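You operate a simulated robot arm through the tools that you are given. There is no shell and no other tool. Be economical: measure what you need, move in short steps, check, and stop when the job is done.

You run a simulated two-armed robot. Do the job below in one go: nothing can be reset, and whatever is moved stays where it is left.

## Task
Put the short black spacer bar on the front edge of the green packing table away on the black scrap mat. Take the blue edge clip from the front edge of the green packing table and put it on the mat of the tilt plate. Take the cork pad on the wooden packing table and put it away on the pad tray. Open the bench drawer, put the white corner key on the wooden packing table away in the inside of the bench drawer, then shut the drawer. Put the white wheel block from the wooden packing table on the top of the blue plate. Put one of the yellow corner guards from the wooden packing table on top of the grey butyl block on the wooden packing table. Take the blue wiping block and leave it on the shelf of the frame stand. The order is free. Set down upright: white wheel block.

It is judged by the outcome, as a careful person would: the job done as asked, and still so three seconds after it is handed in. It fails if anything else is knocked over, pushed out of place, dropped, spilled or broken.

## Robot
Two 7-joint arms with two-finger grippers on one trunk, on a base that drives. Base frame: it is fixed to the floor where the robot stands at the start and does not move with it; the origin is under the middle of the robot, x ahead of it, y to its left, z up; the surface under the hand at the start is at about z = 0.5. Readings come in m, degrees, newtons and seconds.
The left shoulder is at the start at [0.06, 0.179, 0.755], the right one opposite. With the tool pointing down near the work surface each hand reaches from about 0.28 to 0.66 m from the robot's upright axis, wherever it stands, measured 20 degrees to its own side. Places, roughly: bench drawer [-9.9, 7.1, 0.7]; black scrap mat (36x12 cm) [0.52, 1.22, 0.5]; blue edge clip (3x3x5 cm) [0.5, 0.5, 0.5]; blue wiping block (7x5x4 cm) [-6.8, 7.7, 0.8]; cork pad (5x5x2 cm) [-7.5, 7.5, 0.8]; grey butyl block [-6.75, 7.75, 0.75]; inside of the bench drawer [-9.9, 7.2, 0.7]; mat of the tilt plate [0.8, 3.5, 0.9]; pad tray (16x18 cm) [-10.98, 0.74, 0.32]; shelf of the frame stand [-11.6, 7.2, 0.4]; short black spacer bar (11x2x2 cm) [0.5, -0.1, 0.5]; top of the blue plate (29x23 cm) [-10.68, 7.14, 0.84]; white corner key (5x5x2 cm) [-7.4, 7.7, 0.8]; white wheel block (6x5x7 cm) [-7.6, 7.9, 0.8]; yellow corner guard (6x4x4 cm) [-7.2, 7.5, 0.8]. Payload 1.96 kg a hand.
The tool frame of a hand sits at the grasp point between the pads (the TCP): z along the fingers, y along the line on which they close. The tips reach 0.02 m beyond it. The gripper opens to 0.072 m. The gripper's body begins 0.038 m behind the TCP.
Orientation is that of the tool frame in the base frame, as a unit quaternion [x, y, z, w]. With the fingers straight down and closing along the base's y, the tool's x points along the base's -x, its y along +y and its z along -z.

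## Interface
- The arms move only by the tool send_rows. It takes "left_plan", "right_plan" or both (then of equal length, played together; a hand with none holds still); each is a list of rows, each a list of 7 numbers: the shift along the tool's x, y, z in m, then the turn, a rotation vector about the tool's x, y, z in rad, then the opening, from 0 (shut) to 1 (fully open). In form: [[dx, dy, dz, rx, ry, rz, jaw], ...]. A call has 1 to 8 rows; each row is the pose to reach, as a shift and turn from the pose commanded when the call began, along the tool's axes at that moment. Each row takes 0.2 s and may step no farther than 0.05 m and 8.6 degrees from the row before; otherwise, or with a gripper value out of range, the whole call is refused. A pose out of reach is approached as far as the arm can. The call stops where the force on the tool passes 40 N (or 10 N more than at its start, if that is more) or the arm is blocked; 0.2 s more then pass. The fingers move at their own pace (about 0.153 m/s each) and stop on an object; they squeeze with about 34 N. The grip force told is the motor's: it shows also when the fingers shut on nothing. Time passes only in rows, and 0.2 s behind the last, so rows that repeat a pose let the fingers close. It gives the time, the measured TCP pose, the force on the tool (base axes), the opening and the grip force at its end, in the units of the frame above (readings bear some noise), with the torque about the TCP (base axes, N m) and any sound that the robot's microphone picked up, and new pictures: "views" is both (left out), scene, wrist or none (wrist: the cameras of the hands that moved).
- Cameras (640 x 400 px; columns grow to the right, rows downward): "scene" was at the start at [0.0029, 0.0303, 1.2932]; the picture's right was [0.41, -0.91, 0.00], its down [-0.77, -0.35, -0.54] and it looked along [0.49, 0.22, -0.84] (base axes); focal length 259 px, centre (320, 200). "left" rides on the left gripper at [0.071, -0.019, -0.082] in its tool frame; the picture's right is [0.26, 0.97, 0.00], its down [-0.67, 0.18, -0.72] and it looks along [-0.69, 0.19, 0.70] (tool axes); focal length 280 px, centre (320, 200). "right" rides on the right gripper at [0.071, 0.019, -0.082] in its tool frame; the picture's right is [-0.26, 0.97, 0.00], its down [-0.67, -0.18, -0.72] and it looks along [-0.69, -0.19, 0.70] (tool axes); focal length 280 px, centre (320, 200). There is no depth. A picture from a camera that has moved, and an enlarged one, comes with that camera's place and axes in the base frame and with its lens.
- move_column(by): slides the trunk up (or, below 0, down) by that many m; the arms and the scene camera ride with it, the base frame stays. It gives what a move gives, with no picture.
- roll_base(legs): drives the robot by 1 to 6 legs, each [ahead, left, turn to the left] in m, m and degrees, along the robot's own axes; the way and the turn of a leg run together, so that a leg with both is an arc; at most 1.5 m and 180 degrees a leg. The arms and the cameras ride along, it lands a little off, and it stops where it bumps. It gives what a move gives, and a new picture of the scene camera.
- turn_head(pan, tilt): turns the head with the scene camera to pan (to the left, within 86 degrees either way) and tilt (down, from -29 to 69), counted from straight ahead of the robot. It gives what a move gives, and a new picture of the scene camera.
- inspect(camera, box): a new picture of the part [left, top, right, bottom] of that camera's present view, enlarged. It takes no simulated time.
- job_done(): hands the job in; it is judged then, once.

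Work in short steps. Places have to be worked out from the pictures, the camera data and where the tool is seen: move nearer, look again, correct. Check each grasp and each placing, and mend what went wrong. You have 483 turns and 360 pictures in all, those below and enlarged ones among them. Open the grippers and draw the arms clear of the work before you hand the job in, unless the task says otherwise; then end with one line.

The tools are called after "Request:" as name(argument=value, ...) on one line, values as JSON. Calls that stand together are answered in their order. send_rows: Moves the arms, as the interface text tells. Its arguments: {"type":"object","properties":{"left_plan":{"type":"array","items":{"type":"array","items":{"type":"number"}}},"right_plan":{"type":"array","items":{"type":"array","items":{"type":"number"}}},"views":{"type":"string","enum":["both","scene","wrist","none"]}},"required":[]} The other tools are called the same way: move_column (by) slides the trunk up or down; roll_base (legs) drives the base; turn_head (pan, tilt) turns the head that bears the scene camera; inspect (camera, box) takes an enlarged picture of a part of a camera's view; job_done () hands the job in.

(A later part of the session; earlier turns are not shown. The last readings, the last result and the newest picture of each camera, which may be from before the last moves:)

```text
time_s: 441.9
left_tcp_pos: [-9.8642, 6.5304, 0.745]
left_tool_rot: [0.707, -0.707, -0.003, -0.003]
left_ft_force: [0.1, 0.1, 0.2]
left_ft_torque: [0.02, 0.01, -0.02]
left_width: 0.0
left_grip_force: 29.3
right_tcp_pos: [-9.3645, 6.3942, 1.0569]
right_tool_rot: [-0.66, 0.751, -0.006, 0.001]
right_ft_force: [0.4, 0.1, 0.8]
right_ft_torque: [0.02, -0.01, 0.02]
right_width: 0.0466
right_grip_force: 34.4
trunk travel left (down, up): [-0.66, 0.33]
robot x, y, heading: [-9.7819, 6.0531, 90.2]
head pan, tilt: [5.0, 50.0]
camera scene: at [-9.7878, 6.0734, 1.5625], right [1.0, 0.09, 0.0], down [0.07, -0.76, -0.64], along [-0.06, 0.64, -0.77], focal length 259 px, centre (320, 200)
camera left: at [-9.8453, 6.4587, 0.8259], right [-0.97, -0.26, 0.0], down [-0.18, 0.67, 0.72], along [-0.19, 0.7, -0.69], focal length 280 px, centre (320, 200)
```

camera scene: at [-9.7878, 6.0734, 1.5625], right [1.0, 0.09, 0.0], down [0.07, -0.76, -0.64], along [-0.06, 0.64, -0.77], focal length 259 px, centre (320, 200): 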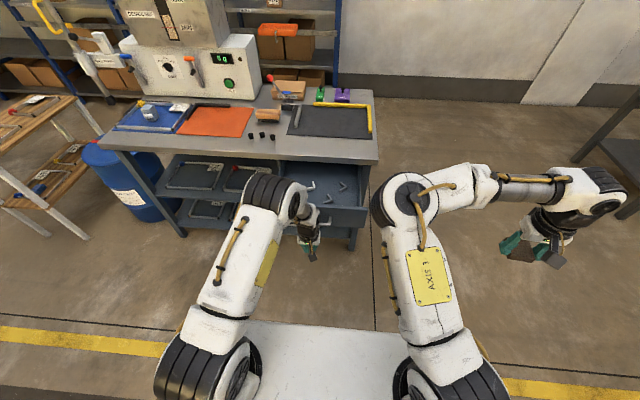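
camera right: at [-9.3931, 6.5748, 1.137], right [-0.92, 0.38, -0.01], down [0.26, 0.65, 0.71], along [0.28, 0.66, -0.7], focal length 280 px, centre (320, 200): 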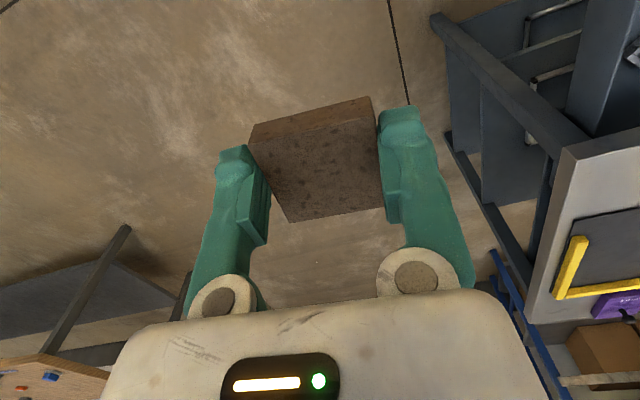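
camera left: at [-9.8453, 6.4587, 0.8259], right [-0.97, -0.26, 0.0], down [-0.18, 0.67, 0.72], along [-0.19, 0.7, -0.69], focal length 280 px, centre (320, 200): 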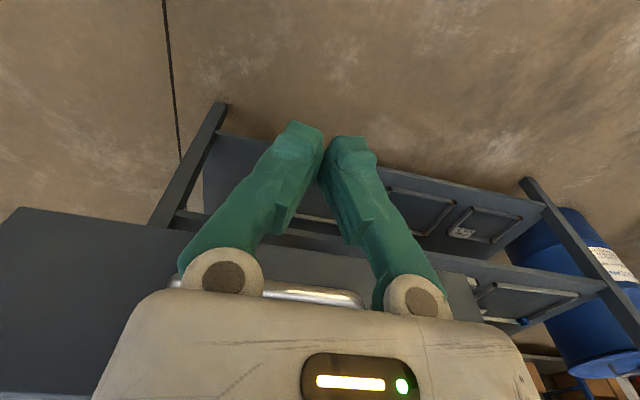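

The fingers are in front of the handle's middle. I'll lower 1.5 cm more and push by driving forward.

Request:
send_rows(left_plan=[[0, 0, 0.015, 0, 0, 0, 0]], views="none")

Request:
roll_base(legs=[[0.1, 0, 0], [0.1, 0, 0]])

```text
time_s: 442.4
left_tcp_pos: [-9.8634, 6.5291, 0.7297]
left_tool_rot: [0.707, -0.707, -0.004, -0.002]
left_ft_force: [0.5, 0.0, -0.3]
left_ft_torque: [0.01, 0.0, -0.01]
left_width: 0.0
left_grip_force: 29.7
right_tcp_pos: [-9.3663, 6.3942, 1.0564]
right_tool_rot: [-0.659, 0.752, -0.006, 0.002]
right_ft_force: [-0.8, -0.4, 0.3]
right_ft_torque: [-0.03, 0.02, 0.01]
right_width: 0.0464
right_grip_force: 33.8
trunk travel left (down, up): [-0.66, 0.33]
robot x, y, heading: [-9.7826, 6.0536, 89.9]
head pan, tilt: [5.0, 50.0]
```

```text
time_s: 444.3
left_tcp_pos: [-9.8657, 6.7297, 0.731]
left_tool_rot: [0.709, -0.705, -0.003, -0.002]
left_ft_force: [-1.0, -0.2, 0.2]
left_ft_torque: [-0.02, -0.01, 0.01]
left_width: 0.0001
left_grip_force: 29.7
right_tcp_pos: [-9.3665, 6.5977, 1.0566]
right_tool_rot: [-0.661, 0.751, -0.006, 0.001]
right_ft_force: [-0.7, 0.1, -0.3]
right_ft_torque: [-0.05, 0.04, 0.01]
right_width: 0.0463
right_grip_force: 33.7
trunk travel left (down, up): [-0.66, 0.33]
robot x, y, heading: [-9.7841, 6.2527, 90.1]
head pan, tilt: [5.0, 50.0]
camera scene: at [-9.7883, 6.2753, 1.5624], right [1.0, 0.09, 0.0], down [0.07, -0.76, -0.64], along [-0.06, 0.64, -0.77], focal length 259 px, centre (320, 200)
```

scene: 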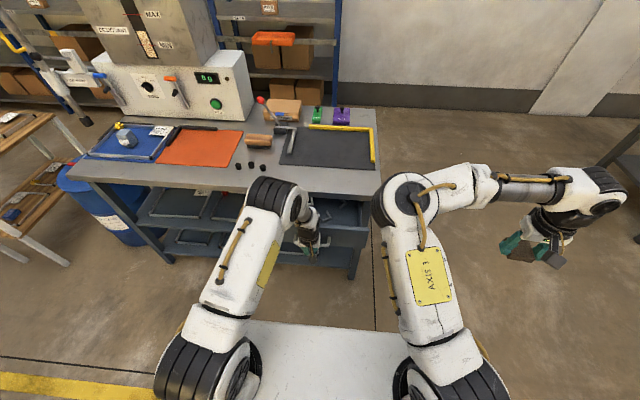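

The drawer is closing. Another 0.12 m, then the last bit with the arm.

Request:
roll_base(legs=[[0.12, 0, 0]])

Request:
send_rows(left_plan=[[-0.008, 0, 0, 0, 0, 0, 0], [-0.016, 0, 0, 0, 0, 0, 0], [-0.024, 0, 0, 0, 0, 0, 0], [-0.032, 0, 0, 0, 0, 0, 0]])

```text
time_s: 445.5
left_tcp_pos: [-9.8647, 6.8509, 0.7304]
left_tool_rot: [-0.706, 0.708, 0.003, 0.002]
left_ft_force: [0.1, 0.0, 0.0]
left_ft_torque: [-0.03, 0.02, -0.01]
left_width: 0.0001
left_grip_force: 29.8
right_tcp_pos: [-9.3667, 6.7158, 1.0558]
right_tool_rot: [-0.661, 0.751, -0.005, 0.002]
right_ft_force: [0.0, 0.1, -0.4]
right_ft_torque: [-0.04, -0.02, 0.02]
right_width: 0.0468
right_grip_force: 34.1
trunk travel left (down, up): [-0.66, 0.33]
robot x, y, heading: [-9.782, 6.3781, 89.9]
head pan, tilt: [5.0, 50.0]
camera scene: at [-9.7886, 6.395, 1.5624], right [1.0, 0.09, 0.0], down [0.07, -0.76, -0.64], along [-0.06, 0.64, -0.77], focal length 259 px, centre (320, 200)
```

scene: 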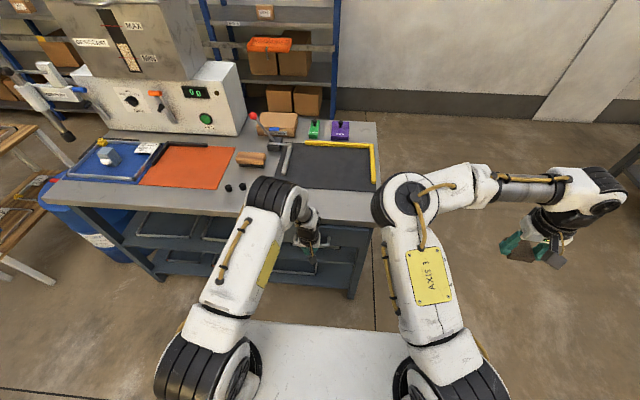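

```text
time_s: 446.5
left_tcp_pos: [-9.8648, 6.8689, 0.7297]
left_tool_rot: [0.707, -0.707, 0.003, 0.003]
left_ft_force: [-0.9, -20.4, 4.4]
left_ft_torque: [2.1, 0.0, -0.03]
left_width: 0.0
left_grip_force: 29.6
right_tcp_pos: [-9.3665, 6.7123, 1.0587]
right_tool_rot: [-0.66, 0.751, -0.004, 0.004]
right_ft_force: [0.9, 0.3, 0.2]
right_ft_torque: [0.0, 0.01, 0.03]
right_width: 0.0462
right_grip_force: 33.7
trunk travel left (down, up): [-0.66, 0.33]
robot x, y, heading: [-9.7805, 6.376, 90.1]
head pan, tilt: [5.0, 50.0]
stopped in row 4 (left hand): the force on the tool passed its limit at 46 N (the readings are from after the stop); the commanded pose is now the measured one
camera scene: at [-9.7885, 6.389, 1.5628], right [1.0, 0.09, 0.0], down [0.07, -0.76, -0.65], along [-0.06, 0.64, -0.76], focal length 259 px, centre (320, 200)
camera left: at [-9.8447, 6.7994, 0.8102], right [-0.97, -0.26, 0.0], down [-0.18, 0.68, 0.71], along [-0.19, 0.68, -0.71], focal length 280 px, centre (320, 200)
```

scene: 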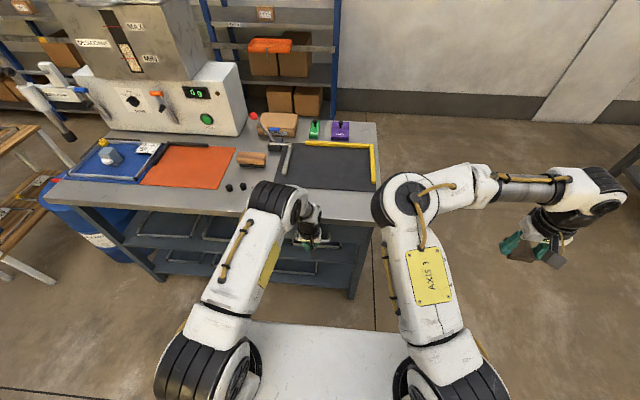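
left: 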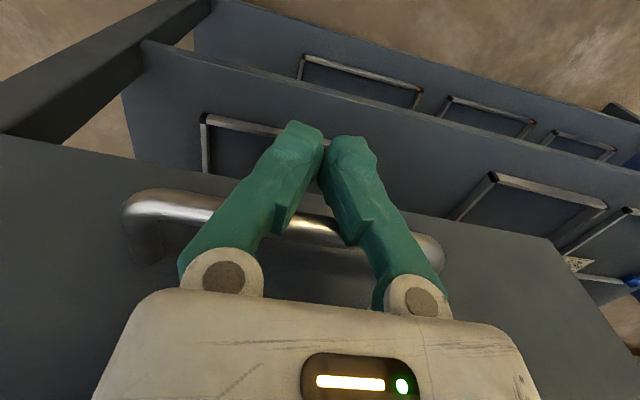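

The 46 N contact was the hand against the bench edge (about 10 cm above the fingertips), leaving the drawer possibly ~8 mm short. I'll back off, tilt the fingers forward, and push again with the tips leading.

Request:
send_rows(left_plan=[[0.03, 0, 0, 0, 0, 0, 0], [0.06, 0, 0, 0, -0.13, 0, 0], [0.08, 0, 0, 0, -0.26, 0, 0], [0.09, 0, 0, 0, -0.39, 0, 0], [0.09, 0, 0, 0, -0.52, 0, 0], [0.09, 0, 0, 0, -0.61, 0, 0]])

Request:
inspect(camera="scene", box=[240, 190, 400, 290])

```text
time_s: 447.9
left_tcp_pos: [-9.8641, 6.7818, 0.7294]
left_tool_rot: [0.675, -0.675, -0.211, -0.211]
left_ft_force: [0.2, 0.1, -0.5]
left_ft_torque: [-0.01, -0.01, -0.02]
left_width: 0.0003
left_grip_force: 29.6
right_tcp_pos: [-9.3668, 6.7154, 1.056]
right_tool_rot: [-0.66, 0.751, -0.004, 0.002]
right_ft_force: [0.2, -0.2, 0.3]
right_ft_torque: [-0.02, 0.0, 0.0]
right_width: 0.0466
right_grip_force: 34.3
trunk travel left (down, up): [-0.66, 0.33]
robot x, y, heading: [-9.783, 6.3772, 90.1]
head pan, tilt: [5.0, 50.0]
camera scene: at [-9.7885, 6.3934, 1.5625], right [1.0, 0.09, 0.0], down [0.07, -0.76, -0.64], along [-0.06, 0.64, -0.77], focal length 259 px, centre (320, 200)
camera left: at [-9.845, 6.6784, 0.7549], right [-0.97, -0.22, -0.15], down [-0.18, 0.15, 0.97], along [-0.19, 0.97, -0.18], focal length 280 px, centre (320, 200)
```

scene: 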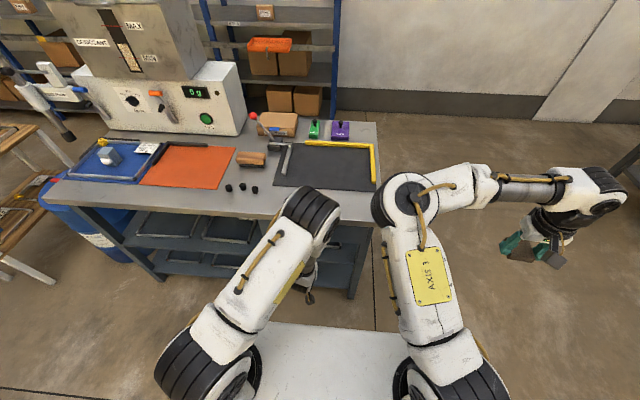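
left: 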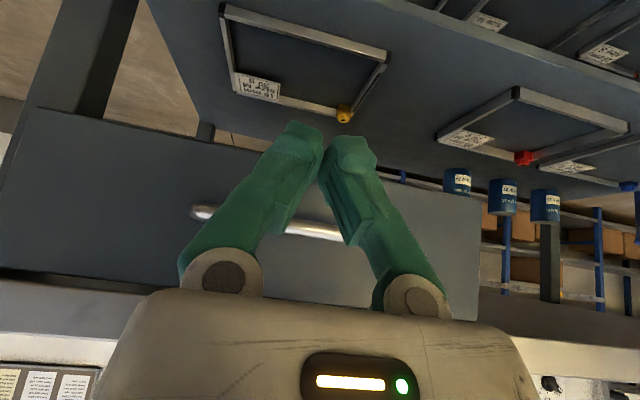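

```text
4.00 times, centred on (320, 240) of scene
camera zoom: at [-9.7885, 6.3934, 1.5625], right [1.0, 0.09, 0.0], down [0.07, -0.76, -0.64], along [-0.06, 0.64, -0.77], focal length 1038 px, centre (320, 40)
```

zoom: 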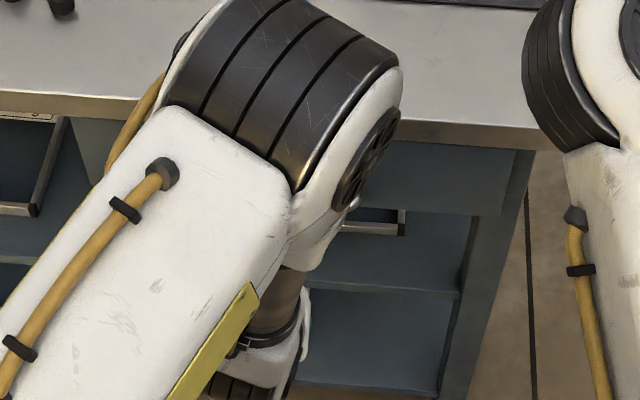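

Now pushing the handle with the fingertips leading.

Request:
send_rows(left_plan=[[-0.028, 0, 0.012, 0, 0, 0, 0], [-0.055, 0, 0.031, 0, 0, 0, 0], [-0.068, 0, 0.041, 0, 0, 0, 0], [-0.077, 0, 0.047, 0, 0, 0, 0], [-0.083, 0, 0.051, 0, 0, 0, 0], [-0.088, 0, 0.054, 0, 0, 0, 0], [-0.092, 0, 0.057, 0, 0, 0, 0]], views="wrist")

```text
time_s: 449.4
left_tcp_pos: [-9.8633, 6.8823, 0.7287]
left_tool_rot: [-0.677, 0.677, 0.204, 0.202]
left_ft_force: [0.0, -9.6, -0.9]
left_ft_torque: [-0.12, -0.02, 0.14]
left_width: 0.0
left_grip_force: 29.3
right_tcp_pos: [-9.3661, 6.7152, 1.056]
right_tool_rot: [-0.66, 0.751, -0.006, 0.003]
right_ft_force: [0.5, 0.1, -0.1]
right_ft_torque: [-0.05, -0.02, 0.03]
right_width: 0.0464
right_grip_force: 33.9
trunk travel left (down, up): [-0.66, 0.33]
robot x, y, heading: [-9.7784, 6.3744, 90.1]
head pan, tilt: [5.0, 50.0]
stopped in row 7 (left hand): the force on the tool passed its limit at 44 N (the readings are from after the stop); the commanded pose is now the measured one
camera left: at [-9.8446, 6.7784, 0.7572], right [-0.97, -0.22, -0.14], down [-0.18, 0.17, 0.97], along [-0.19, 0.96, -0.21], focal length 280 px, centre (320, 200)
```

left: 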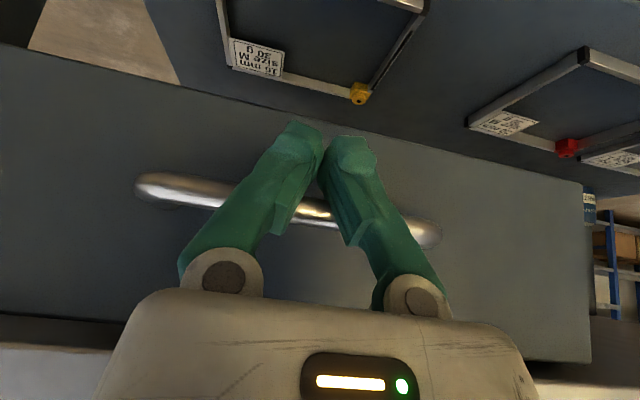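

The drawer is fully shut (the bar is back at its closed position, and contact was at the fingertips). I'll retract, back away, and turn around to find the route south to the pad tray.

Request:
send_rows(left_plan=[[0.03, 0, -0.02, 0, 0, 0, 0], [0.06, 0, -0.04, 0, 0.1, 0, 0], [0.08, 0, -0.07, 0, 0.2, 0, 0], [0.08, 0, -0.11, 0, 0.3, 0, 0], [0.07, 0, -0.15, 0, 0.4, 0, 0], [0.06, 0, -0.19, 0, 0.5, 0, 0], [0.05, 0.0, -0.22, 0, 0.58, 0, 0.3]], views="none")

Request:
roll_base(legs=[[-0.6, 0, 0], [0, 0, -180]])

Request:
turn_head(pan=-10, tilt=15)

```text
time_s: 451.0
left_tcp_pos: [-9.8625, 6.7173, 0.8858]
left_tool_rot: [-0.707, 0.707, 0.002, 0.0]
left_ft_force: [-0.7, 0.8, 1.3]
left_ft_torque: [0.02, -0.02, 0.02]
left_width: 0.0217
left_grip_force: 0.1
right_tcp_pos: [-9.3666, 6.7133, 1.0567]
right_tool_rot: [-0.66, 0.751, -0.006, 0.003]
right_ft_force: [0.6, 0.6, 0.7]
right_ft_torque: [0.02, 0.02, 0.03]
right_width: 0.0467
right_grip_force: 34.1
trunk travel left (down, up): [-0.66, 0.33]
robot x, y, heading: [-9.7802, 6.3756, 90.2]
head pan, tilt: [5.0, 50.0]
```

```text
time_s: 461.8
left_tcp_pos: [-9.6968, 5.4199, 0.8844]
left_tool_rot: [0.707, 0.707, -0.001, 0.003]
left_ft_force: [-0.1, 0.8, -0.1]
left_ft_torque: [0.0, -0.01, 0.0]
left_width: 0.0218
left_grip_force: 0.1
right_tcp_pos: [-10.1917, 5.4237, 1.0579]
right_tool_rot: [0.751, 0.66, -0.002, -0.004]
right_ft_force: [0.4, -0.2, -0.6]
right_ft_torque: [-0.01, 0.01, 0.04]
right_width: 0.0467
right_grip_force: 33.7
trunk travel left (down, up): [-0.66, 0.33]
robot x, y, heading: [-9.7793, 5.7656, -90.0]
head pan, tilt: [5.0, 50.0]
camera scene: at [-9.7728, 5.7494, 1.5624], right [-1.0, -0.09, 0.0], down [-0.07, 0.76, -0.64], along [0.06, -0.64, -0.77], focal length 259 px, centre (320, 200)
```

scene: 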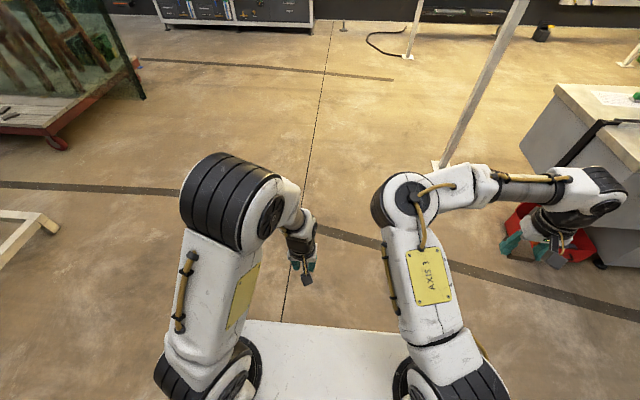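

```text
time_s: 462.8
left_tcp_pos: [-9.6968, 5.4202, 0.8858]
left_tool_rot: [0.707, 0.707, -0.002, 0.002]
left_ft_force: [0.3, -0.4, -0.8]
left_ft_torque: [-0.02, -0.04, 0.01]
left_width: 0.0216
left_grip_force: 0.1
right_tcp_pos: [-10.1918, 5.4241, 1.0578]
right_tool_rot: [0.752, 0.66, -0.002, -0.006]
right_ft_force: [0.2, -0.9, -0.8]
right_ft_torque: [0.02, 0.0, 0.01]
right_width: 0.0462
right_grip_force: 34.1
trunk travel left (down, up): [-0.66, 0.33]
robot x, y, heading: [-9.7761, 5.7639, -89.9]
head pan, tilt: [-10.0, 15.0]
camera scene: at [-9.7956, 5.734, 1.6161], right [-0.99, 0.17, 0.0], down [0.04, 0.26, -0.97], along [-0.17, -0.95, -0.26], focal length 259 px, centre (320, 200)
```

scene: 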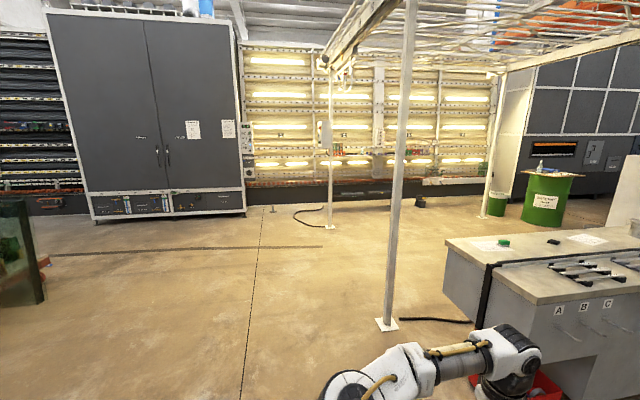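

The pad tray should be at the base of the lit machine, beyond the second post. The floor along x≈-9.8 is clear; I'll drive 3.2 m south and look again.

Request:
roll_base(legs=[[1.5, 0, 0], [1.5, 0, 0], [0.3, 0, 0]])

Request:
turn_head(pan=-30, tilt=30)

```text
time_s: 478.8
left_tcp_pos: [-9.607, 2.1603, 0.8855]
left_tool_rot: [0.692, 0.721, -0.002, 0.002]
left_ft_force: [0.3, 0.1, 0.2]
left_ft_torque: [0.01, 0.01, 0.03]
left_width: 0.0214
left_grip_force: 0.1
right_tcp_pos: [-10.1041, 2.1457, 1.0573]
right_tool_rot: [0.738, 0.675, -0.002, -0.006]
right_ft_force: [-0.5, 0.9, -0.2]
right_ft_torque: [0.0, 0.0, 0.0]
right_width: 0.0464
right_grip_force: 34.0
trunk travel left (down, up): [-0.66, 0.33]
robot x, y, heading: [-9.7051, 2.5008, -87.6]
head pan, tilt: [-10.0, 15.0]
camera scene: at [-9.7188, 2.4696, 1.6162], right [-0.99, 0.13, 0.0], down [0.03, 0.26, -0.97], along [-0.13, -0.96, -0.26], focal length 259 px, centre (320, 200)
```

scene: 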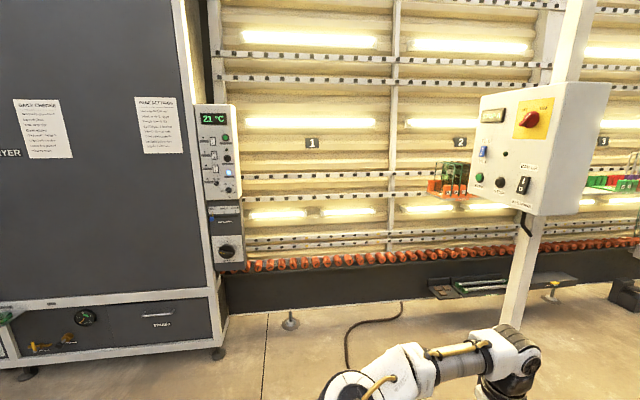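

```text
time_s: 479.6
left_tcp_pos: [-9.6077, 2.1611, 0.8858]
left_tool_rot: [0.693, 0.721, -0.001, 0.003]
left_ft_force: [0.0, 0.2, 0.7]
left_ft_torque: [0.01, -0.01, 0.0]
left_width: 0.0219
left_grip_force: 0.1
right_tcp_pos: [-10.1041, 2.1447, 1.056]
right_tool_rot: [0.738, 0.675, -0.002, -0.005]
right_ft_force: [0.0, 0.3, -0.7]
right_ft_torque: [-0.01, 0.01, 0.02]
right_width: 0.0464
right_grip_force: 34.4
trunk travel left (down, up): [-0.66, 0.33]
robot x, y, heading: [-9.7043, 2.5036, -87.6]
head pan, tilt: [-30.0, 30.0]
camera scene: at [-9.7483, 2.483, 1.592], right [-0.89, 0.46, 0.0], down [0.23, 0.44, -0.87], along [-0.4, -0.77, -0.5], focal length 259 px, centre (320, 200)
```

scene: 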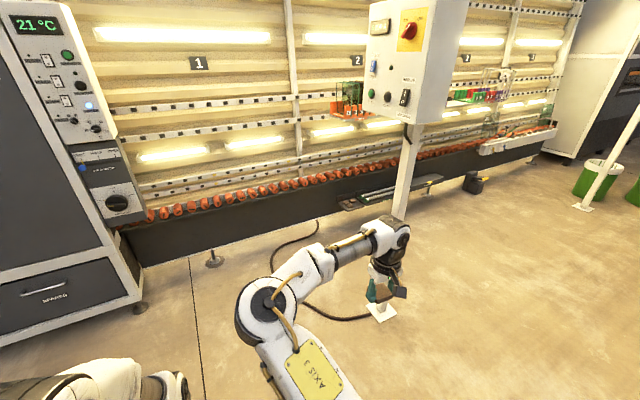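

Request:
inspect(camera="scene", box=[310, 150, 470, 250])

```text
4.00 times, centred on (390, 200) of scene
camera zoom: at [-9.7483, 2.483, 1.592], right [-0.89, 0.46, 0.0], down [0.23, 0.44, -0.87], along [-0.4, -0.77, -0.5], focal length 1038 px, centre (40, 200)
```

zoom: 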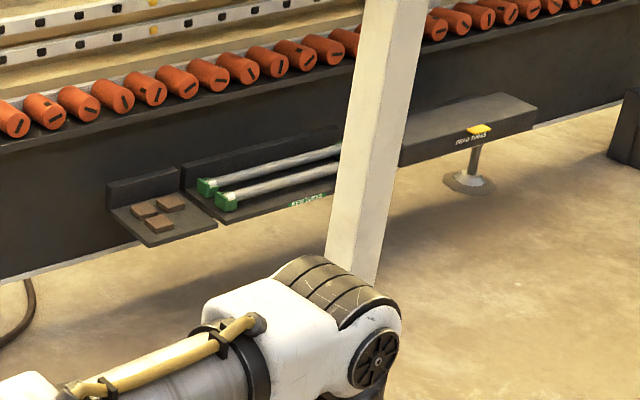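

The pad tray is the left dark tray, already holding three cork pads. A cable loops on the floor to its east, so I'll approach from the north, west of the post: slide right to x≈-10.98 here, then look again.

Request:
roll_base(legs=[[0, 0, -2.4], [0, -1.28, 0]])

Request:
turn_head(pan=0, tilt=40)

```text
time_s: 486.5
left_tcp_pos: [-10.9149, 2.1637, 0.8855]
left_tool_rot: [0.712, 0.702, -0.001, 0.002]
left_ft_force: [0.1, 0.3, 0.4]
left_ft_torque: [-0.01, 0.0, 0.0]
left_width: 0.0216
left_grip_force: 0.1
right_tcp_pos: [-11.4121, 2.1747, 1.0564]
right_tool_rot: [0.755, 0.656, -0.002, -0.005]
right_ft_force: [0.2, 0.7, -0.5]
right_ft_torque: [-0.02, 0.02, 0.02]
right_width: 0.0465
right_grip_force: 34.1
trunk travel left (down, up): [-0.66, 0.33]
robot x, y, heading: [-10.9905, 2.512, -90.7]
head pan, tilt: [-30.0, 30.0]
camera scene: at [-11.0395, 2.493, 1.592], right [-0.86, 0.51, 0.0], down [0.26, 0.43, -0.87], along [-0.44, -0.74, -0.5], focal length 259 px, centre (320, 200)
```

scene: 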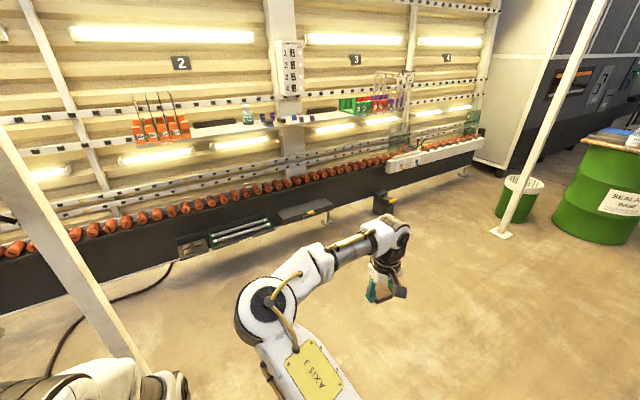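

```text
time_s: 487.4
left_tcp_pos: [-10.9159, 2.1642, 0.885]
left_tool_rot: [0.712, 0.702, -0.001, 0.003]
left_ft_force: [0.2, -0.4, 0.0]
left_ft_torque: [0.03, 0.04, -0.02]
left_width: 0.0217
left_grip_force: 0.0
right_tcp_pos: [-11.4111, 2.1752, 1.0577]
right_tool_rot: [0.755, 0.656, -0.002, -0.005]
right_ft_force: [0.3, 0.4, 0.3]
right_ft_torque: [-0.01, 0.0, 0.0]
right_width: 0.0467
right_grip_force: 33.8
trunk travel left (down, up): [-0.66, 0.33]
robot x, y, heading: [-10.9934, 2.5129, -90.8]
head pan, tilt: [0.0, 40.0]
camera scene: at [-10.9943, 2.4858, 1.5766], right [-1.0, 0.01, 0.0], down [0.01, 0.64, -0.77], along [-0.01, -0.77, -0.64], focal length 259 px, centre (320, 200)
```

scene: 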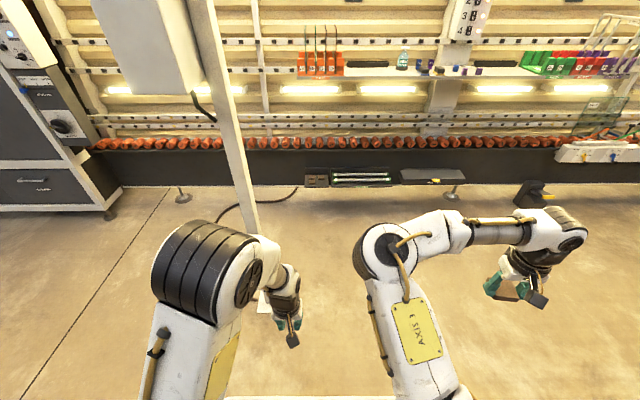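

The left elbow would pass too close to the post on a straight approach, so I'll stand further west at about (-11.28, 1.22) facing southeast. First slide west and tuck the arms: left hand out a bit, right hand in.

Request:
roll_base(legs=[[0, -0.31, 0.8]])

Request:
send_rows(left_plan=[[0, 0.03, -0.01, 0, 0, 0, 0.3], [0, 0.06, -0.02, 0, 0, 0, 0.3], [0, 0.09, -0.03, 0, 0, 0, 0.3], [0, 0.12, -0.04, 0, 0, 0, 0.3], [0, 0.14, -0.04, 0, 0, 0, 0.3], [0, 0.14, -0.04, 0, 0, 0, 0.3]], right_plan=[[0, 0, 0, 0, 0, 0, 0], [-0.01, 0.04, 0, 0, 0, 0, 0], [-0.02, 0.085, 0, 0, 0, 0, 0], [-0.03, 0.13, 0, 0, 0, 0, 0], [-0.04, 0.175, 0, 0, 0, 0, 0], [-0.04, 0.22, 0, 0, 0, 0, 0]])

```text
time_s: 489.5
left_tcp_pos: [-11.2206, 2.1674, 0.8848]
left_tool_rot: [0.709, 0.705, -0.001, 0.003]
left_ft_force: [-1.0, 0.2, -0.8]
left_ft_torque: [-0.02, -0.01, -0.01]
left_width: 0.0216
left_grip_force: 0.0
right_tcp_pos: [-11.7191, 2.1716, 1.0573]
right_tool_rot: [0.752, 0.659, -0.002, -0.006]
right_ft_force: [-0.1, -0.1, 0.2]
right_ft_torque: [-0.02, -0.02, -0.01]
right_width: 0.0463
right_grip_force: 34.0
trunk travel left (down, up): [-0.66, 0.33]
robot x, y, heading: [-11.2989, 2.5127, -90.4]
head pan, tilt: [0.0, 40.0]
camera scene: at [-11.3042, 2.4879, 1.5766], right [-1.0, 0.0, 0.0], down [0.0, 0.64, -0.77], along [0.0, -0.77, -0.64], focal length 259 px, centre (320, 200)
```

scene: 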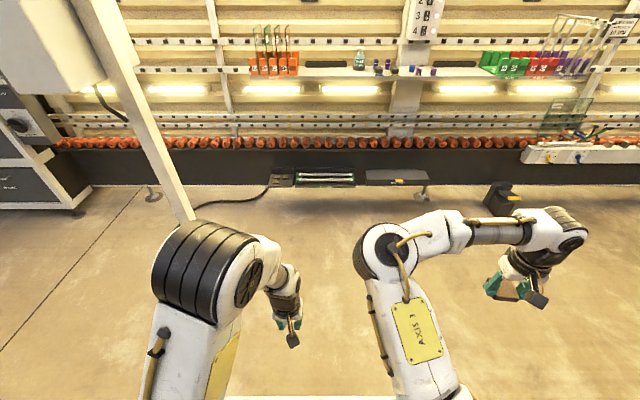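

```text
time_s: 490.9
left_tcp_pos: [-11.081, 2.1676, 0.9241]
left_tool_rot: [0.708, 0.706, -0.001, 0.003]
left_ft_force: [0.4, 1.1, 0.3]
left_ft_torque: [0.01, 0.03, 0.02]
left_width: 0.0215
left_grip_force: 0.0
right_tcp_pos: [-11.5049, 2.1037, 1.0572]
right_tool_rot: [0.752, 0.659, -0.002, -0.006]
right_ft_force: [0.2, -0.3, -0.3]
right_ft_torque: [-0.01, -0.02, 0.05]
right_width: 0.0464
right_grip_force: 33.8
trunk travel left (down, up): [-0.66, 0.33]
robot x, y, heading: [-11.3039, 2.5113, -90.2]
head pan, tilt: [0.0, 40.0]
camera scene: at [-11.3022, 2.4889, 1.5766], right [-1.0, 0.0, 0.0], down [0.0, 0.64, -0.77], along [0.0, -0.77, -0.64], focal length 259 px, centre (320, 200)
camera right: at [-11.4754, 2.1707, 1.137], right [0.92, -0.39, -0.01], down [-0.26, -0.65, 0.72], along [-0.29, -0.66, -0.7], focal length 280 px, centre (320, 200)
camera left: at [-11.1002, 2.2396, 1.0048], right [0.97, 0.26, 0.0], down [0.18, -0.67, 0.72], along [0.19, -0.7, -0.69], focal length 280 px, centre (320, 200)
```

scene: 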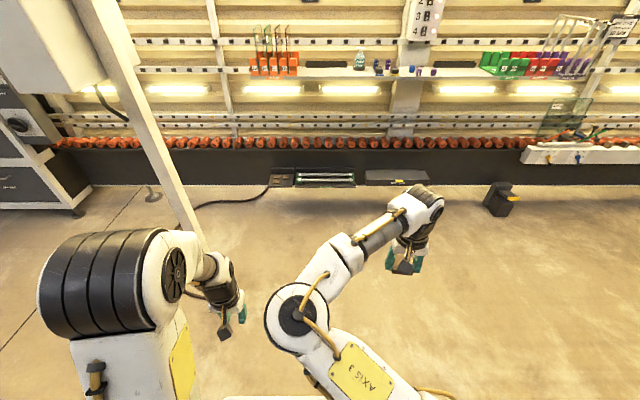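
right: 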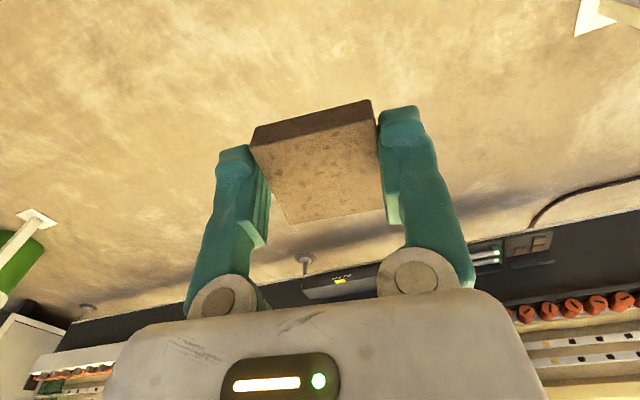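
left: 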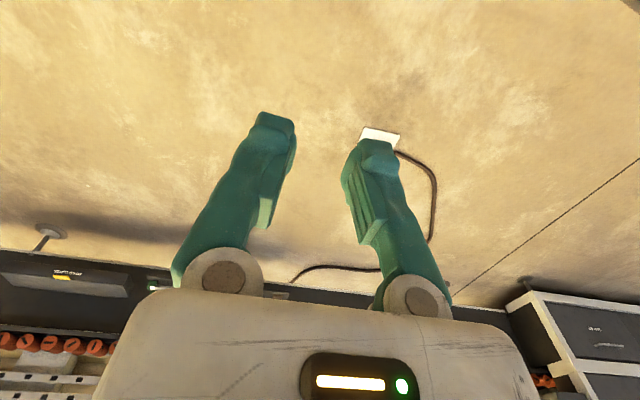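

Clearances look fine at this x. I'll drive ahead to y≈1.22 and turn 45° left.

Request:
roll_base(legs=[[1.29, 0, 0], [0, 0, 45]])

Request:
turn_head(pan=0, tilt=55)

```text
time_s: 497.6
left_tcp_pos: [-11.0913, 0.8617, 0.9262]
left_tool_rot: [0.712, 0.703, -0.001, 0.002]
left_ft_force: [0.8, -0.9, 0.0]
left_ft_torque: [-0.03, -0.01, 0.0]
left_width: 0.0216
left_grip_force: 0.1
right_tcp_pos: [-11.5135, 0.8034, 1.0561]
right_tool_rot: [0.755, 0.655, 0.001, -0.006]
right_ft_force: [2.5, 14.4, 4.7]
right_ft_torque: [-1.32, 0.09, 0.22]
right_width: 0.0464
right_grip_force: 34.0
trunk travel left (down, up): [-0.66, 0.33]
robot x, y, heading: [-11.3113, 1.2065, -90.6]
head pan, tilt: [0.0, 40.0]
stopped in leg 1: the robot was blocked; the commanded pose is now the measured one
camera scene: at [-11.3091, 1.1865, 1.5768], right [-1.0, 0.01, 0.0], down [0.01, 0.64, -0.77], along [-0.01, -0.77, -0.64], focal length 259 px, centre (320, 200)
```

scene: 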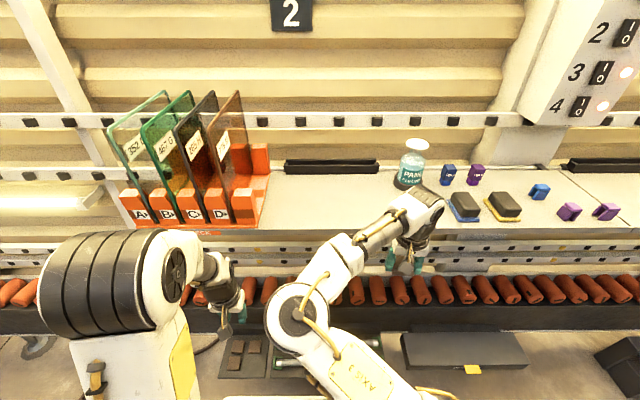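

```text
time_s: 498.4
left_tcp_pos: [-11.09, 0.8628, 0.9259]
left_tool_rot: [0.711, 0.703, -0.003, 0.004]
left_ft_force: [-0.2, 0.2, 0.4]
left_ft_torque: [-0.04, 0.0, 0.02]
left_width: 0.0216
left_grip_force: 0.0
right_tcp_pos: [-11.5153, 0.8034, 1.0564]
right_tool_rot: [0.754, 0.657, -0.001, -0.007]
right_ft_force: [0.8, 16.0, 6.0]
right_ft_torque: [-1.53, 0.03, 0.26]
right_width: 0.0465
right_grip_force: 34.0
trunk travel left (down, up): [-0.66, 0.33]
robot x, y, heading: [-11.3098, 1.2053, -90.6]
head pan, tilt: [0.0, 55.0]
camera scene: at [-11.3093, 1.1998, 1.556], right [-1.0, 0.01, 0.0], down [0.01, 0.82, -0.58], along [-0.01, -0.58, -0.82], focal length 259 px, centre (320, 200)
```

scene: 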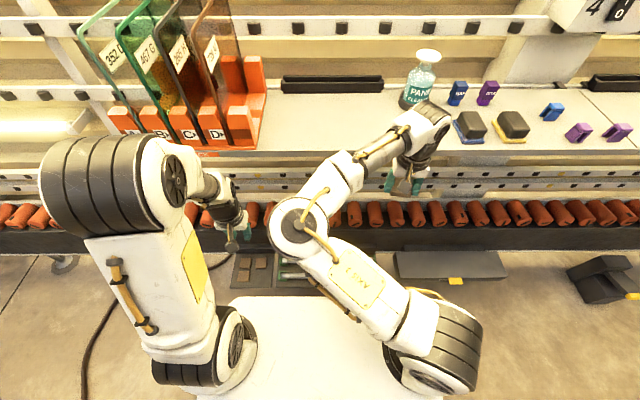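

The right hand's wrist is touching the machine's shelf edge (about 16 N). I'll back straight off now and check that nothing was disturbed.

Request:
roll_base(legs=[[-0.12, 0, 0]])

Request:
turn_head(pan=-10, tilt=45)

```text
time_s: 499.6
left_tcp_pos: [-11.0909, 0.9793, 0.9238]
left_tool_rot: [0.711, 0.703, -0.002, 0.002]
left_ft_force: [0.4, 0.6, 0.2]
left_ft_torque: [-0.02, -0.02, -0.02]
left_width: 0.0214
left_grip_force: 0.1
right_tcp_pos: [-11.5135, 0.9199, 1.0552]
right_tool_rot: [0.755, 0.655, 0.001, -0.007]
right_ft_force: [0.1, 0.5, 0.3]
right_ft_torque: [-0.03, 0.01, -0.03]
right_width: 0.0465
right_grip_force: 33.9
trunk travel left (down, up): [-0.66, 0.33]
robot x, y, heading: [-11.3074, 1.326, -90.4]
head pan, tilt: [0.0, 55.0]
camera scene: at [-11.3088, 1.315, 1.5559], right [-1.0, 0.01, 0.0], down [0.01, 0.82, -0.57], along [-0.01, -0.57, -0.82], focal length 259 px, centre (320, 200)
```

scene: 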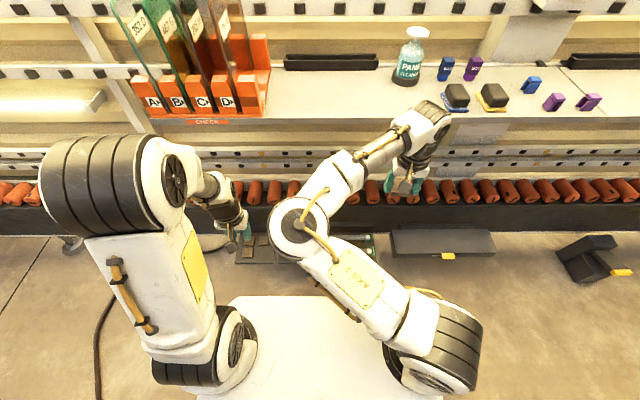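

```text
time_s: 500.4
left_tcp_pos: [-11.0892, 0.9792, 0.9253]
left_tool_rot: [0.711, 0.703, -0.001, 0.002]
left_ft_force: [-1.1, 0.1, 0.7]
left_ft_torque: [-0.05, 0.01, 0.02]
left_width: 0.0214
left_grip_force: 0.2
right_tcp_pos: [-11.514, 0.9205, 1.0558]
right_tool_rot: [0.755, 0.656, 0.0, -0.008]
right_ft_force: [-0.6, 0.8, -0.7]
right_ft_torque: [0.01, -0.04, -0.02]
right_width: 0.0466
right_grip_force: 34.3
trunk travel left (down, up): [-0.66, 0.33]
robot x, y, heading: [-11.309, 1.324, -90.6]
head pan, tilt: [-10.0, 45.0]
camera scene: at [-11.3229, 1.3068, 1.5693], right [-0.98, 0.18, 0.0], down [0.13, 0.7, -0.71], along [-0.13, -0.69, -0.71], focal length 259 px, centre (320, 200)
```

scene: 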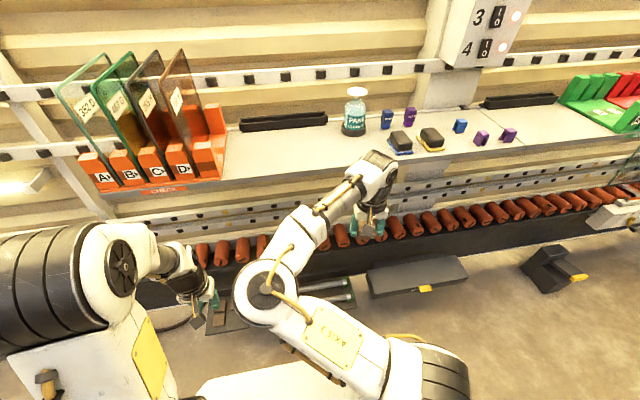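

Nothing on the shelf appears disturbed. I'll lower the trunk now so the arms are below that ledge, then turn toward the tray.

Request:
move_column(by=-0.4)

Request:
roll_base(legs=[[0, 0, 45]])

Request:
turn_head(pan=0, tilt=50)

```text
time_s: 504.2
left_tcp_pos: [-11.0904, 0.9796, 0.5249]
left_tool_rot: [0.711, 0.704, -0.002, 0.002]
left_ft_force: [0.3, -0.2, -0.4]
left_ft_torque: [0.03, 0.0, -0.01]
left_width: 0.0218
left_grip_force: 0.1
right_tcp_pos: [-11.5149, 0.9198, 0.6541]
right_tool_rot: [0.755, 0.656, 0.0, -0.008]
right_ft_force: [-0.3, 0.5, 0.4]
right_ft_torque: [-0.02, -0.02, 0.02]
right_width: 0.0463
right_grip_force: 34.6
trunk travel left (down, up): [-0.26, 0.73]
robot x, y, heading: [-11.3097, 1.3252, -90.6]
head pan, tilt: [-10.0, 45.0]
```

```text
time_s: 506.6
left_tcp_pos: [-10.91, 1.2332, 0.5242]
left_tool_rot: [0.391, 0.92, 0.0, 0.003]
left_ft_force: [-1.0, 0.2, -0.3]
left_ft_torque: [0.01, 0.02, -0.01]
left_width: 0.0214
left_grip_force: 0.1
right_tcp_pos: [-11.1716, 0.8925, 0.6535]
right_tool_rot: [0.449, 0.893, -0.003, -0.007]
right_ft_force: [0.2, -0.3, -0.5]
right_ft_torque: [-0.01, -0.01, 0.01]
right_width: 0.0461
right_grip_force: 34.1
trunk travel left (down, up): [-0.26, 0.73]
robot x, y, heading: [-11.3076, 1.3266, -46.0]
head pan, tilt: [-10.0, 45.0]
camera scene: at [-11.3048, 1.3026, 1.1694], right [-0.83, -0.56, 0.0], down [-0.4, 0.59, -0.71], along [0.4, -0.59, -0.71], focal length 259 px, centre (320, 200)
```

scene: 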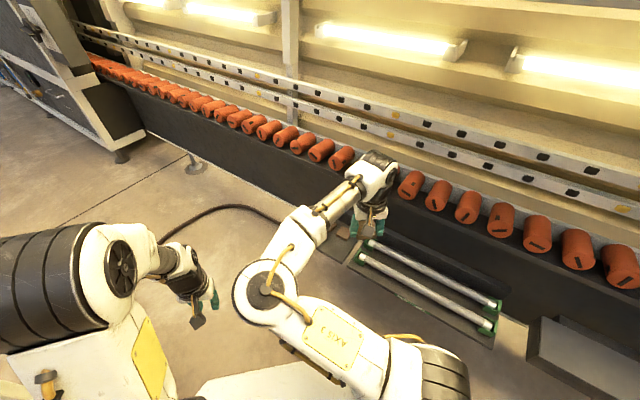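

```text
time_s: 507.4
left_tcp_pos: [-10.9093, 1.2329, 0.5251]
left_tool_rot: [0.39, 0.921, 0.0, 0.003]
left_ft_force: [-0.1, -0.4, 0.1]
left_ft_torque: [-0.01, -0.02, -0.01]
left_width: 0.0214
left_grip_force: 0.1
right_tcp_pos: [-11.1698, 0.8924, 0.6553]
right_tool_rot: [0.449, 0.893, -0.002, -0.007]
right_ft_force: [-0.9, -0.9, -0.6]
right_ft_torque: [0.04, -0.01, -0.01]
right_width: 0.0464
right_grip_force: 33.8
trunk travel left (down, up): [-0.26, 0.73]
robot x, y, heading: [-11.3081, 1.3312, -45.9]
head pan, tilt: [0.0, 50.0]
camera scene: at [-11.2968, 1.3146, 1.1625], right [-0.72, -0.7, 0.0], down [-0.53, 0.55, -0.64], along [0.45, -0.46, -0.77], focal length 259 px, centre (320, 200)
```

scene: 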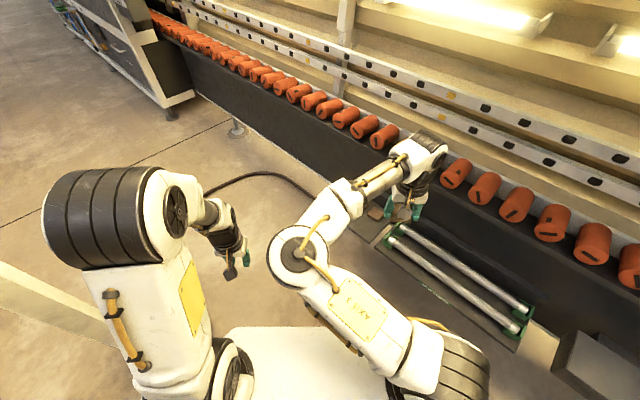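

I'll move 0.14 m forward along this heading and get a wrist view of the tray.

Request:
roll_base(legs=[[0.14, 0, 0]])

Request:
inspect(camera="right", box=[0, 0, 640, 400])

Request:
inspect(camera="scene", box=[300, 130, 500, 280])

```text
time_s: 508.7
left_tcp_pos: [-10.8132, 1.1342, 0.5251]
left_tool_rot: [0.389, 0.921, -0.001, 0.003]
left_ft_force: [-1.0, 0.6, -0.5]
left_ft_torque: [0.0, -0.01, 0.0]
left_width: 0.0215
left_grip_force: 0.0
right_tcp_pos: [-11.0731, 0.7943, 0.6551]
right_tool_rot: [0.447, 0.894, -0.003, -0.007]
right_ft_force: [0.5, 0.6, 0.0]
right_ft_torque: [-0.03, -0.01, 0.02]
right_width: 0.0466
right_grip_force: 34.2
trunk travel left (down, up): [-0.26, 0.73]
robot x, y, heading: [-11.2134, 1.2243, -45.9]
head pan, tilt: [0.0, 50.0]
camera scene: at [-11.2005, 1.2157, 1.1624], right [-0.72, -0.7, 0.0], down [-0.54, 0.55, -0.64], along [0.45, -0.46, -0.77], focal length 259 px, centre (320, 200)
```

scene: 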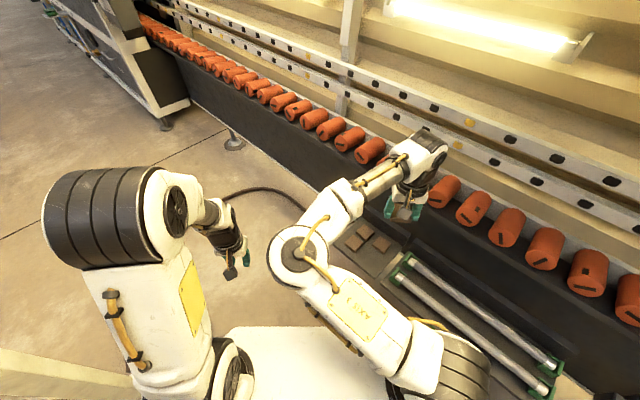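

```text
1.00 times, centred on (320, 200) of right (not enlarged: the box is as wide or as high as the picture)
camera zoom: at [-11.0984, 0.8615, 0.736], right [0.93, 0.37, -0.01], down [0.27, -0.65, 0.71], along [0.25, -0.66, -0.7], focal length 280 px, centre (320, 200)
```

zoom: 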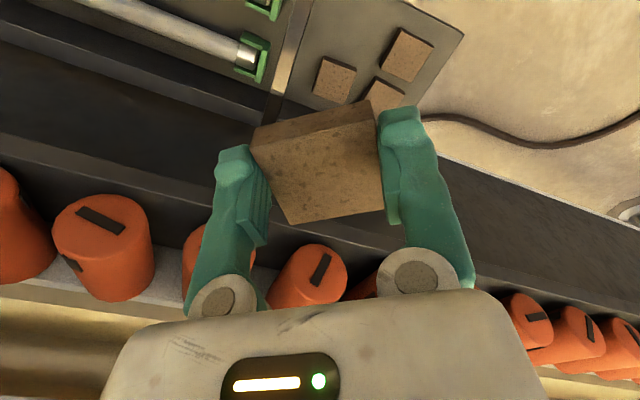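

```text
2.67 times, centred on (400, 205) of scene
camera zoom: at [-11.2005, 1.2157, 1.1624], right [-0.72, -0.7, 0.0], down [-0.54, 0.55, -0.64], along [0.45, -0.46, -0.77], focal length 692 px, centre (107, 187)
```

zoom: 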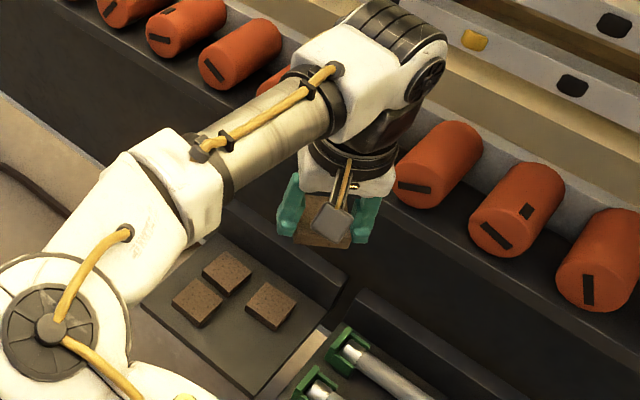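

The tray has a 2×2 arrangement with the front-left slot free, at about (-11.03, 0.787). I'll turn the hand so it closes along x, move over the slot, and descend partway.

Request:
send_rows(right_plan=[[-0.006, 0.0065, 0, 0, 0, 0.13, 0], [-0.011, 0.013, 0, 0, 0, 0.26, 0], [-0.017, 0.02, 0.02, 0, 0, 0.39, 0], [-0.023, 0.026, 0.05, 0, 0, 0.52, 0], [-0.0285, 0.0325, 0.09, 0, 0, 0.63, 0], [-0.0285, 0.0325, 0.13, 0, 0, 0.63, 0], [-0.0285, 0.0325, 0.17, 0, 0, 0.63, 0]])

Request:
inspect(camera="scene", box=[300, 130, 500, 280])

```text
time_s: 510.3
left_tcp_pos: [-10.8143, 1.1349, 0.524]
left_tool_rot: [0.39, 0.921, 0.0, 0.003]
left_ft_force: [0.0, -0.1, -0.9]
left_ft_torque: [-0.02, 0.01, -0.01]
left_width: 0.0218
left_grip_force: 0.1
right_tcp_pos: [-11.0322, 0.7901, 0.4866]
right_tool_rot: [0.702, 0.712, -0.003, -0.005]
right_ft_force: [-0.8, 0.1, -0.2]
right_ft_torque: [-0.01, 0.0, 0.01]
right_width: 0.0465
right_grip_force: 33.8
right hand out of reach, approached as far as the arm can: row 5, 6
trunk travel left (down, up): [-0.26, 0.73]
robot x, y, heading: [-11.2106, 1.229, -45.6]
head pan, tilt: [0.0, 50.0]
camera scene: at [-11.2007, 1.2161, 1.1625], right [-0.72, -0.7, 0.0], down [-0.53, 0.55, -0.64], along [0.45, -0.46, -0.77], focal length 259 px, centre (320, 200)
camera right: at [-11.0141, 0.8614, 0.568], right [0.97, -0.25, -0.01], down [-0.17, -0.68, 0.72], along [-0.18, -0.69, -0.7], focal length 280 px, centre (320, 200)
```

scene: 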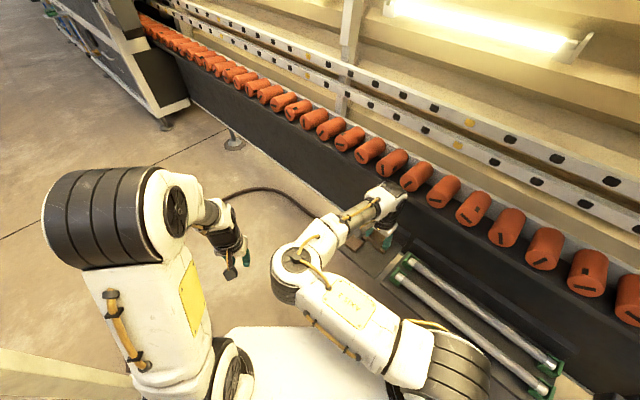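
right: 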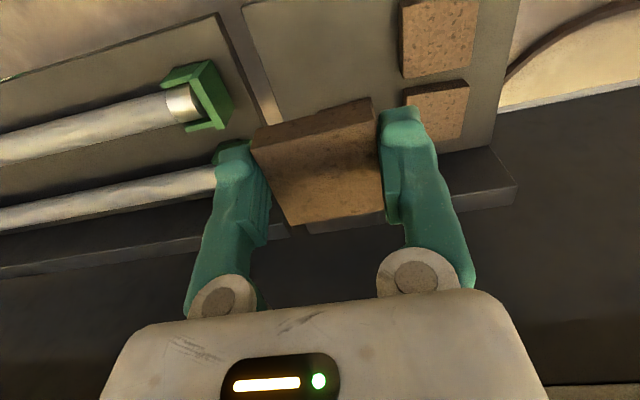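

```text
2.67 times, centred on (400, 205) of scene
camera zoom: at [-11.2007, 1.2161, 1.1625], right [-0.72, -0.7, 0.0], down [-0.53, 0.55, -0.64], along [0.45, -0.46, -0.77], focal length 692 px, centre (107, 187)
```

zoom: 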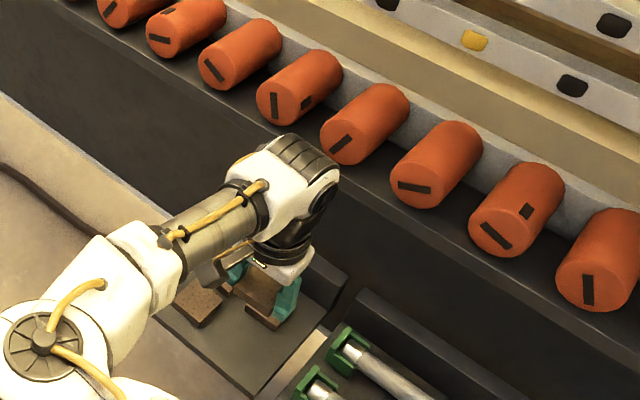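

Lined up with the free slot. I'll lower to just above the tray.

Request:
send_rows(right_plan=[[0, 0, 0.035, 0, 0, 0, 0], [0, 0.002, 0.07, 0, 0, 0, 0], [0, 0.002, 0.1, 0, 0, 0, 0]], views="wrist")

Request:
inspect(camera="scene", box=[320, 150, 460, 280])

```text
time_s: 511.1
left_tcp_pos: [-10.8132, 1.1337, 0.5245]
left_tool_rot: [0.39, 0.921, 0.0, 0.003]
left_ft_force: [0.2, -0.3, 0.1]
left_ft_torque: [0.0, 0.01, 0.01]
left_width: 0.0218
left_grip_force: 0.1
right_tcp_pos: [-11.0308, 0.7914, 0.3862]
right_tool_rot: [0.704, 0.71, -0.004, -0.007]
right_ft_force: [-0.7, 0.1, -0.5]
right_ft_torque: [0.0, 0.01, -0.02]
right_width: 0.0464
right_grip_force: 33.6
trunk travel left (down, up): [-0.26, 0.73]
robot x, y, heading: [-11.2125, 1.2268, -45.7]
head pan, tilt: [0.0, 50.0]
camera right: at [-11.0121, 0.8618, 0.4667], right [0.97, -0.25, -0.01], down [-0.16, -0.68, 0.72], along [-0.19, -0.69, -0.7], focal length 280 px, centre (320, 200)
```

right: 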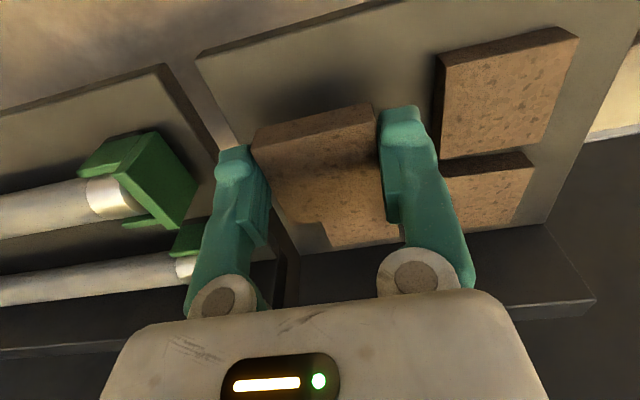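

```text
3.08 times, centred on (390, 215) of scene
camera zoom: at [-11.2006, 1.2158, 1.1625], right [-0.72, -0.7, 0.0], down [-0.54, 0.55, -0.64], along [0.45, -0.46, -0.77], focal length 798 px, centre (105, 154)
```

zoom: 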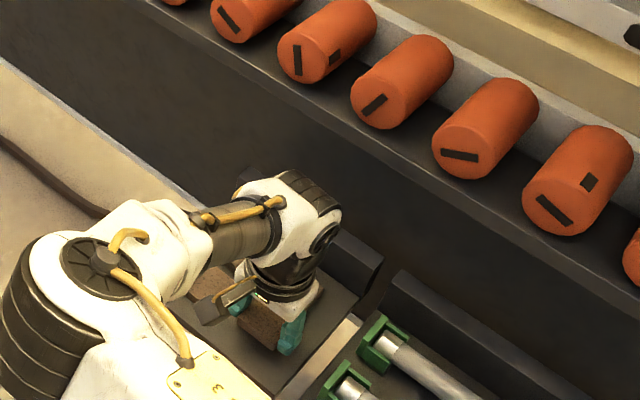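

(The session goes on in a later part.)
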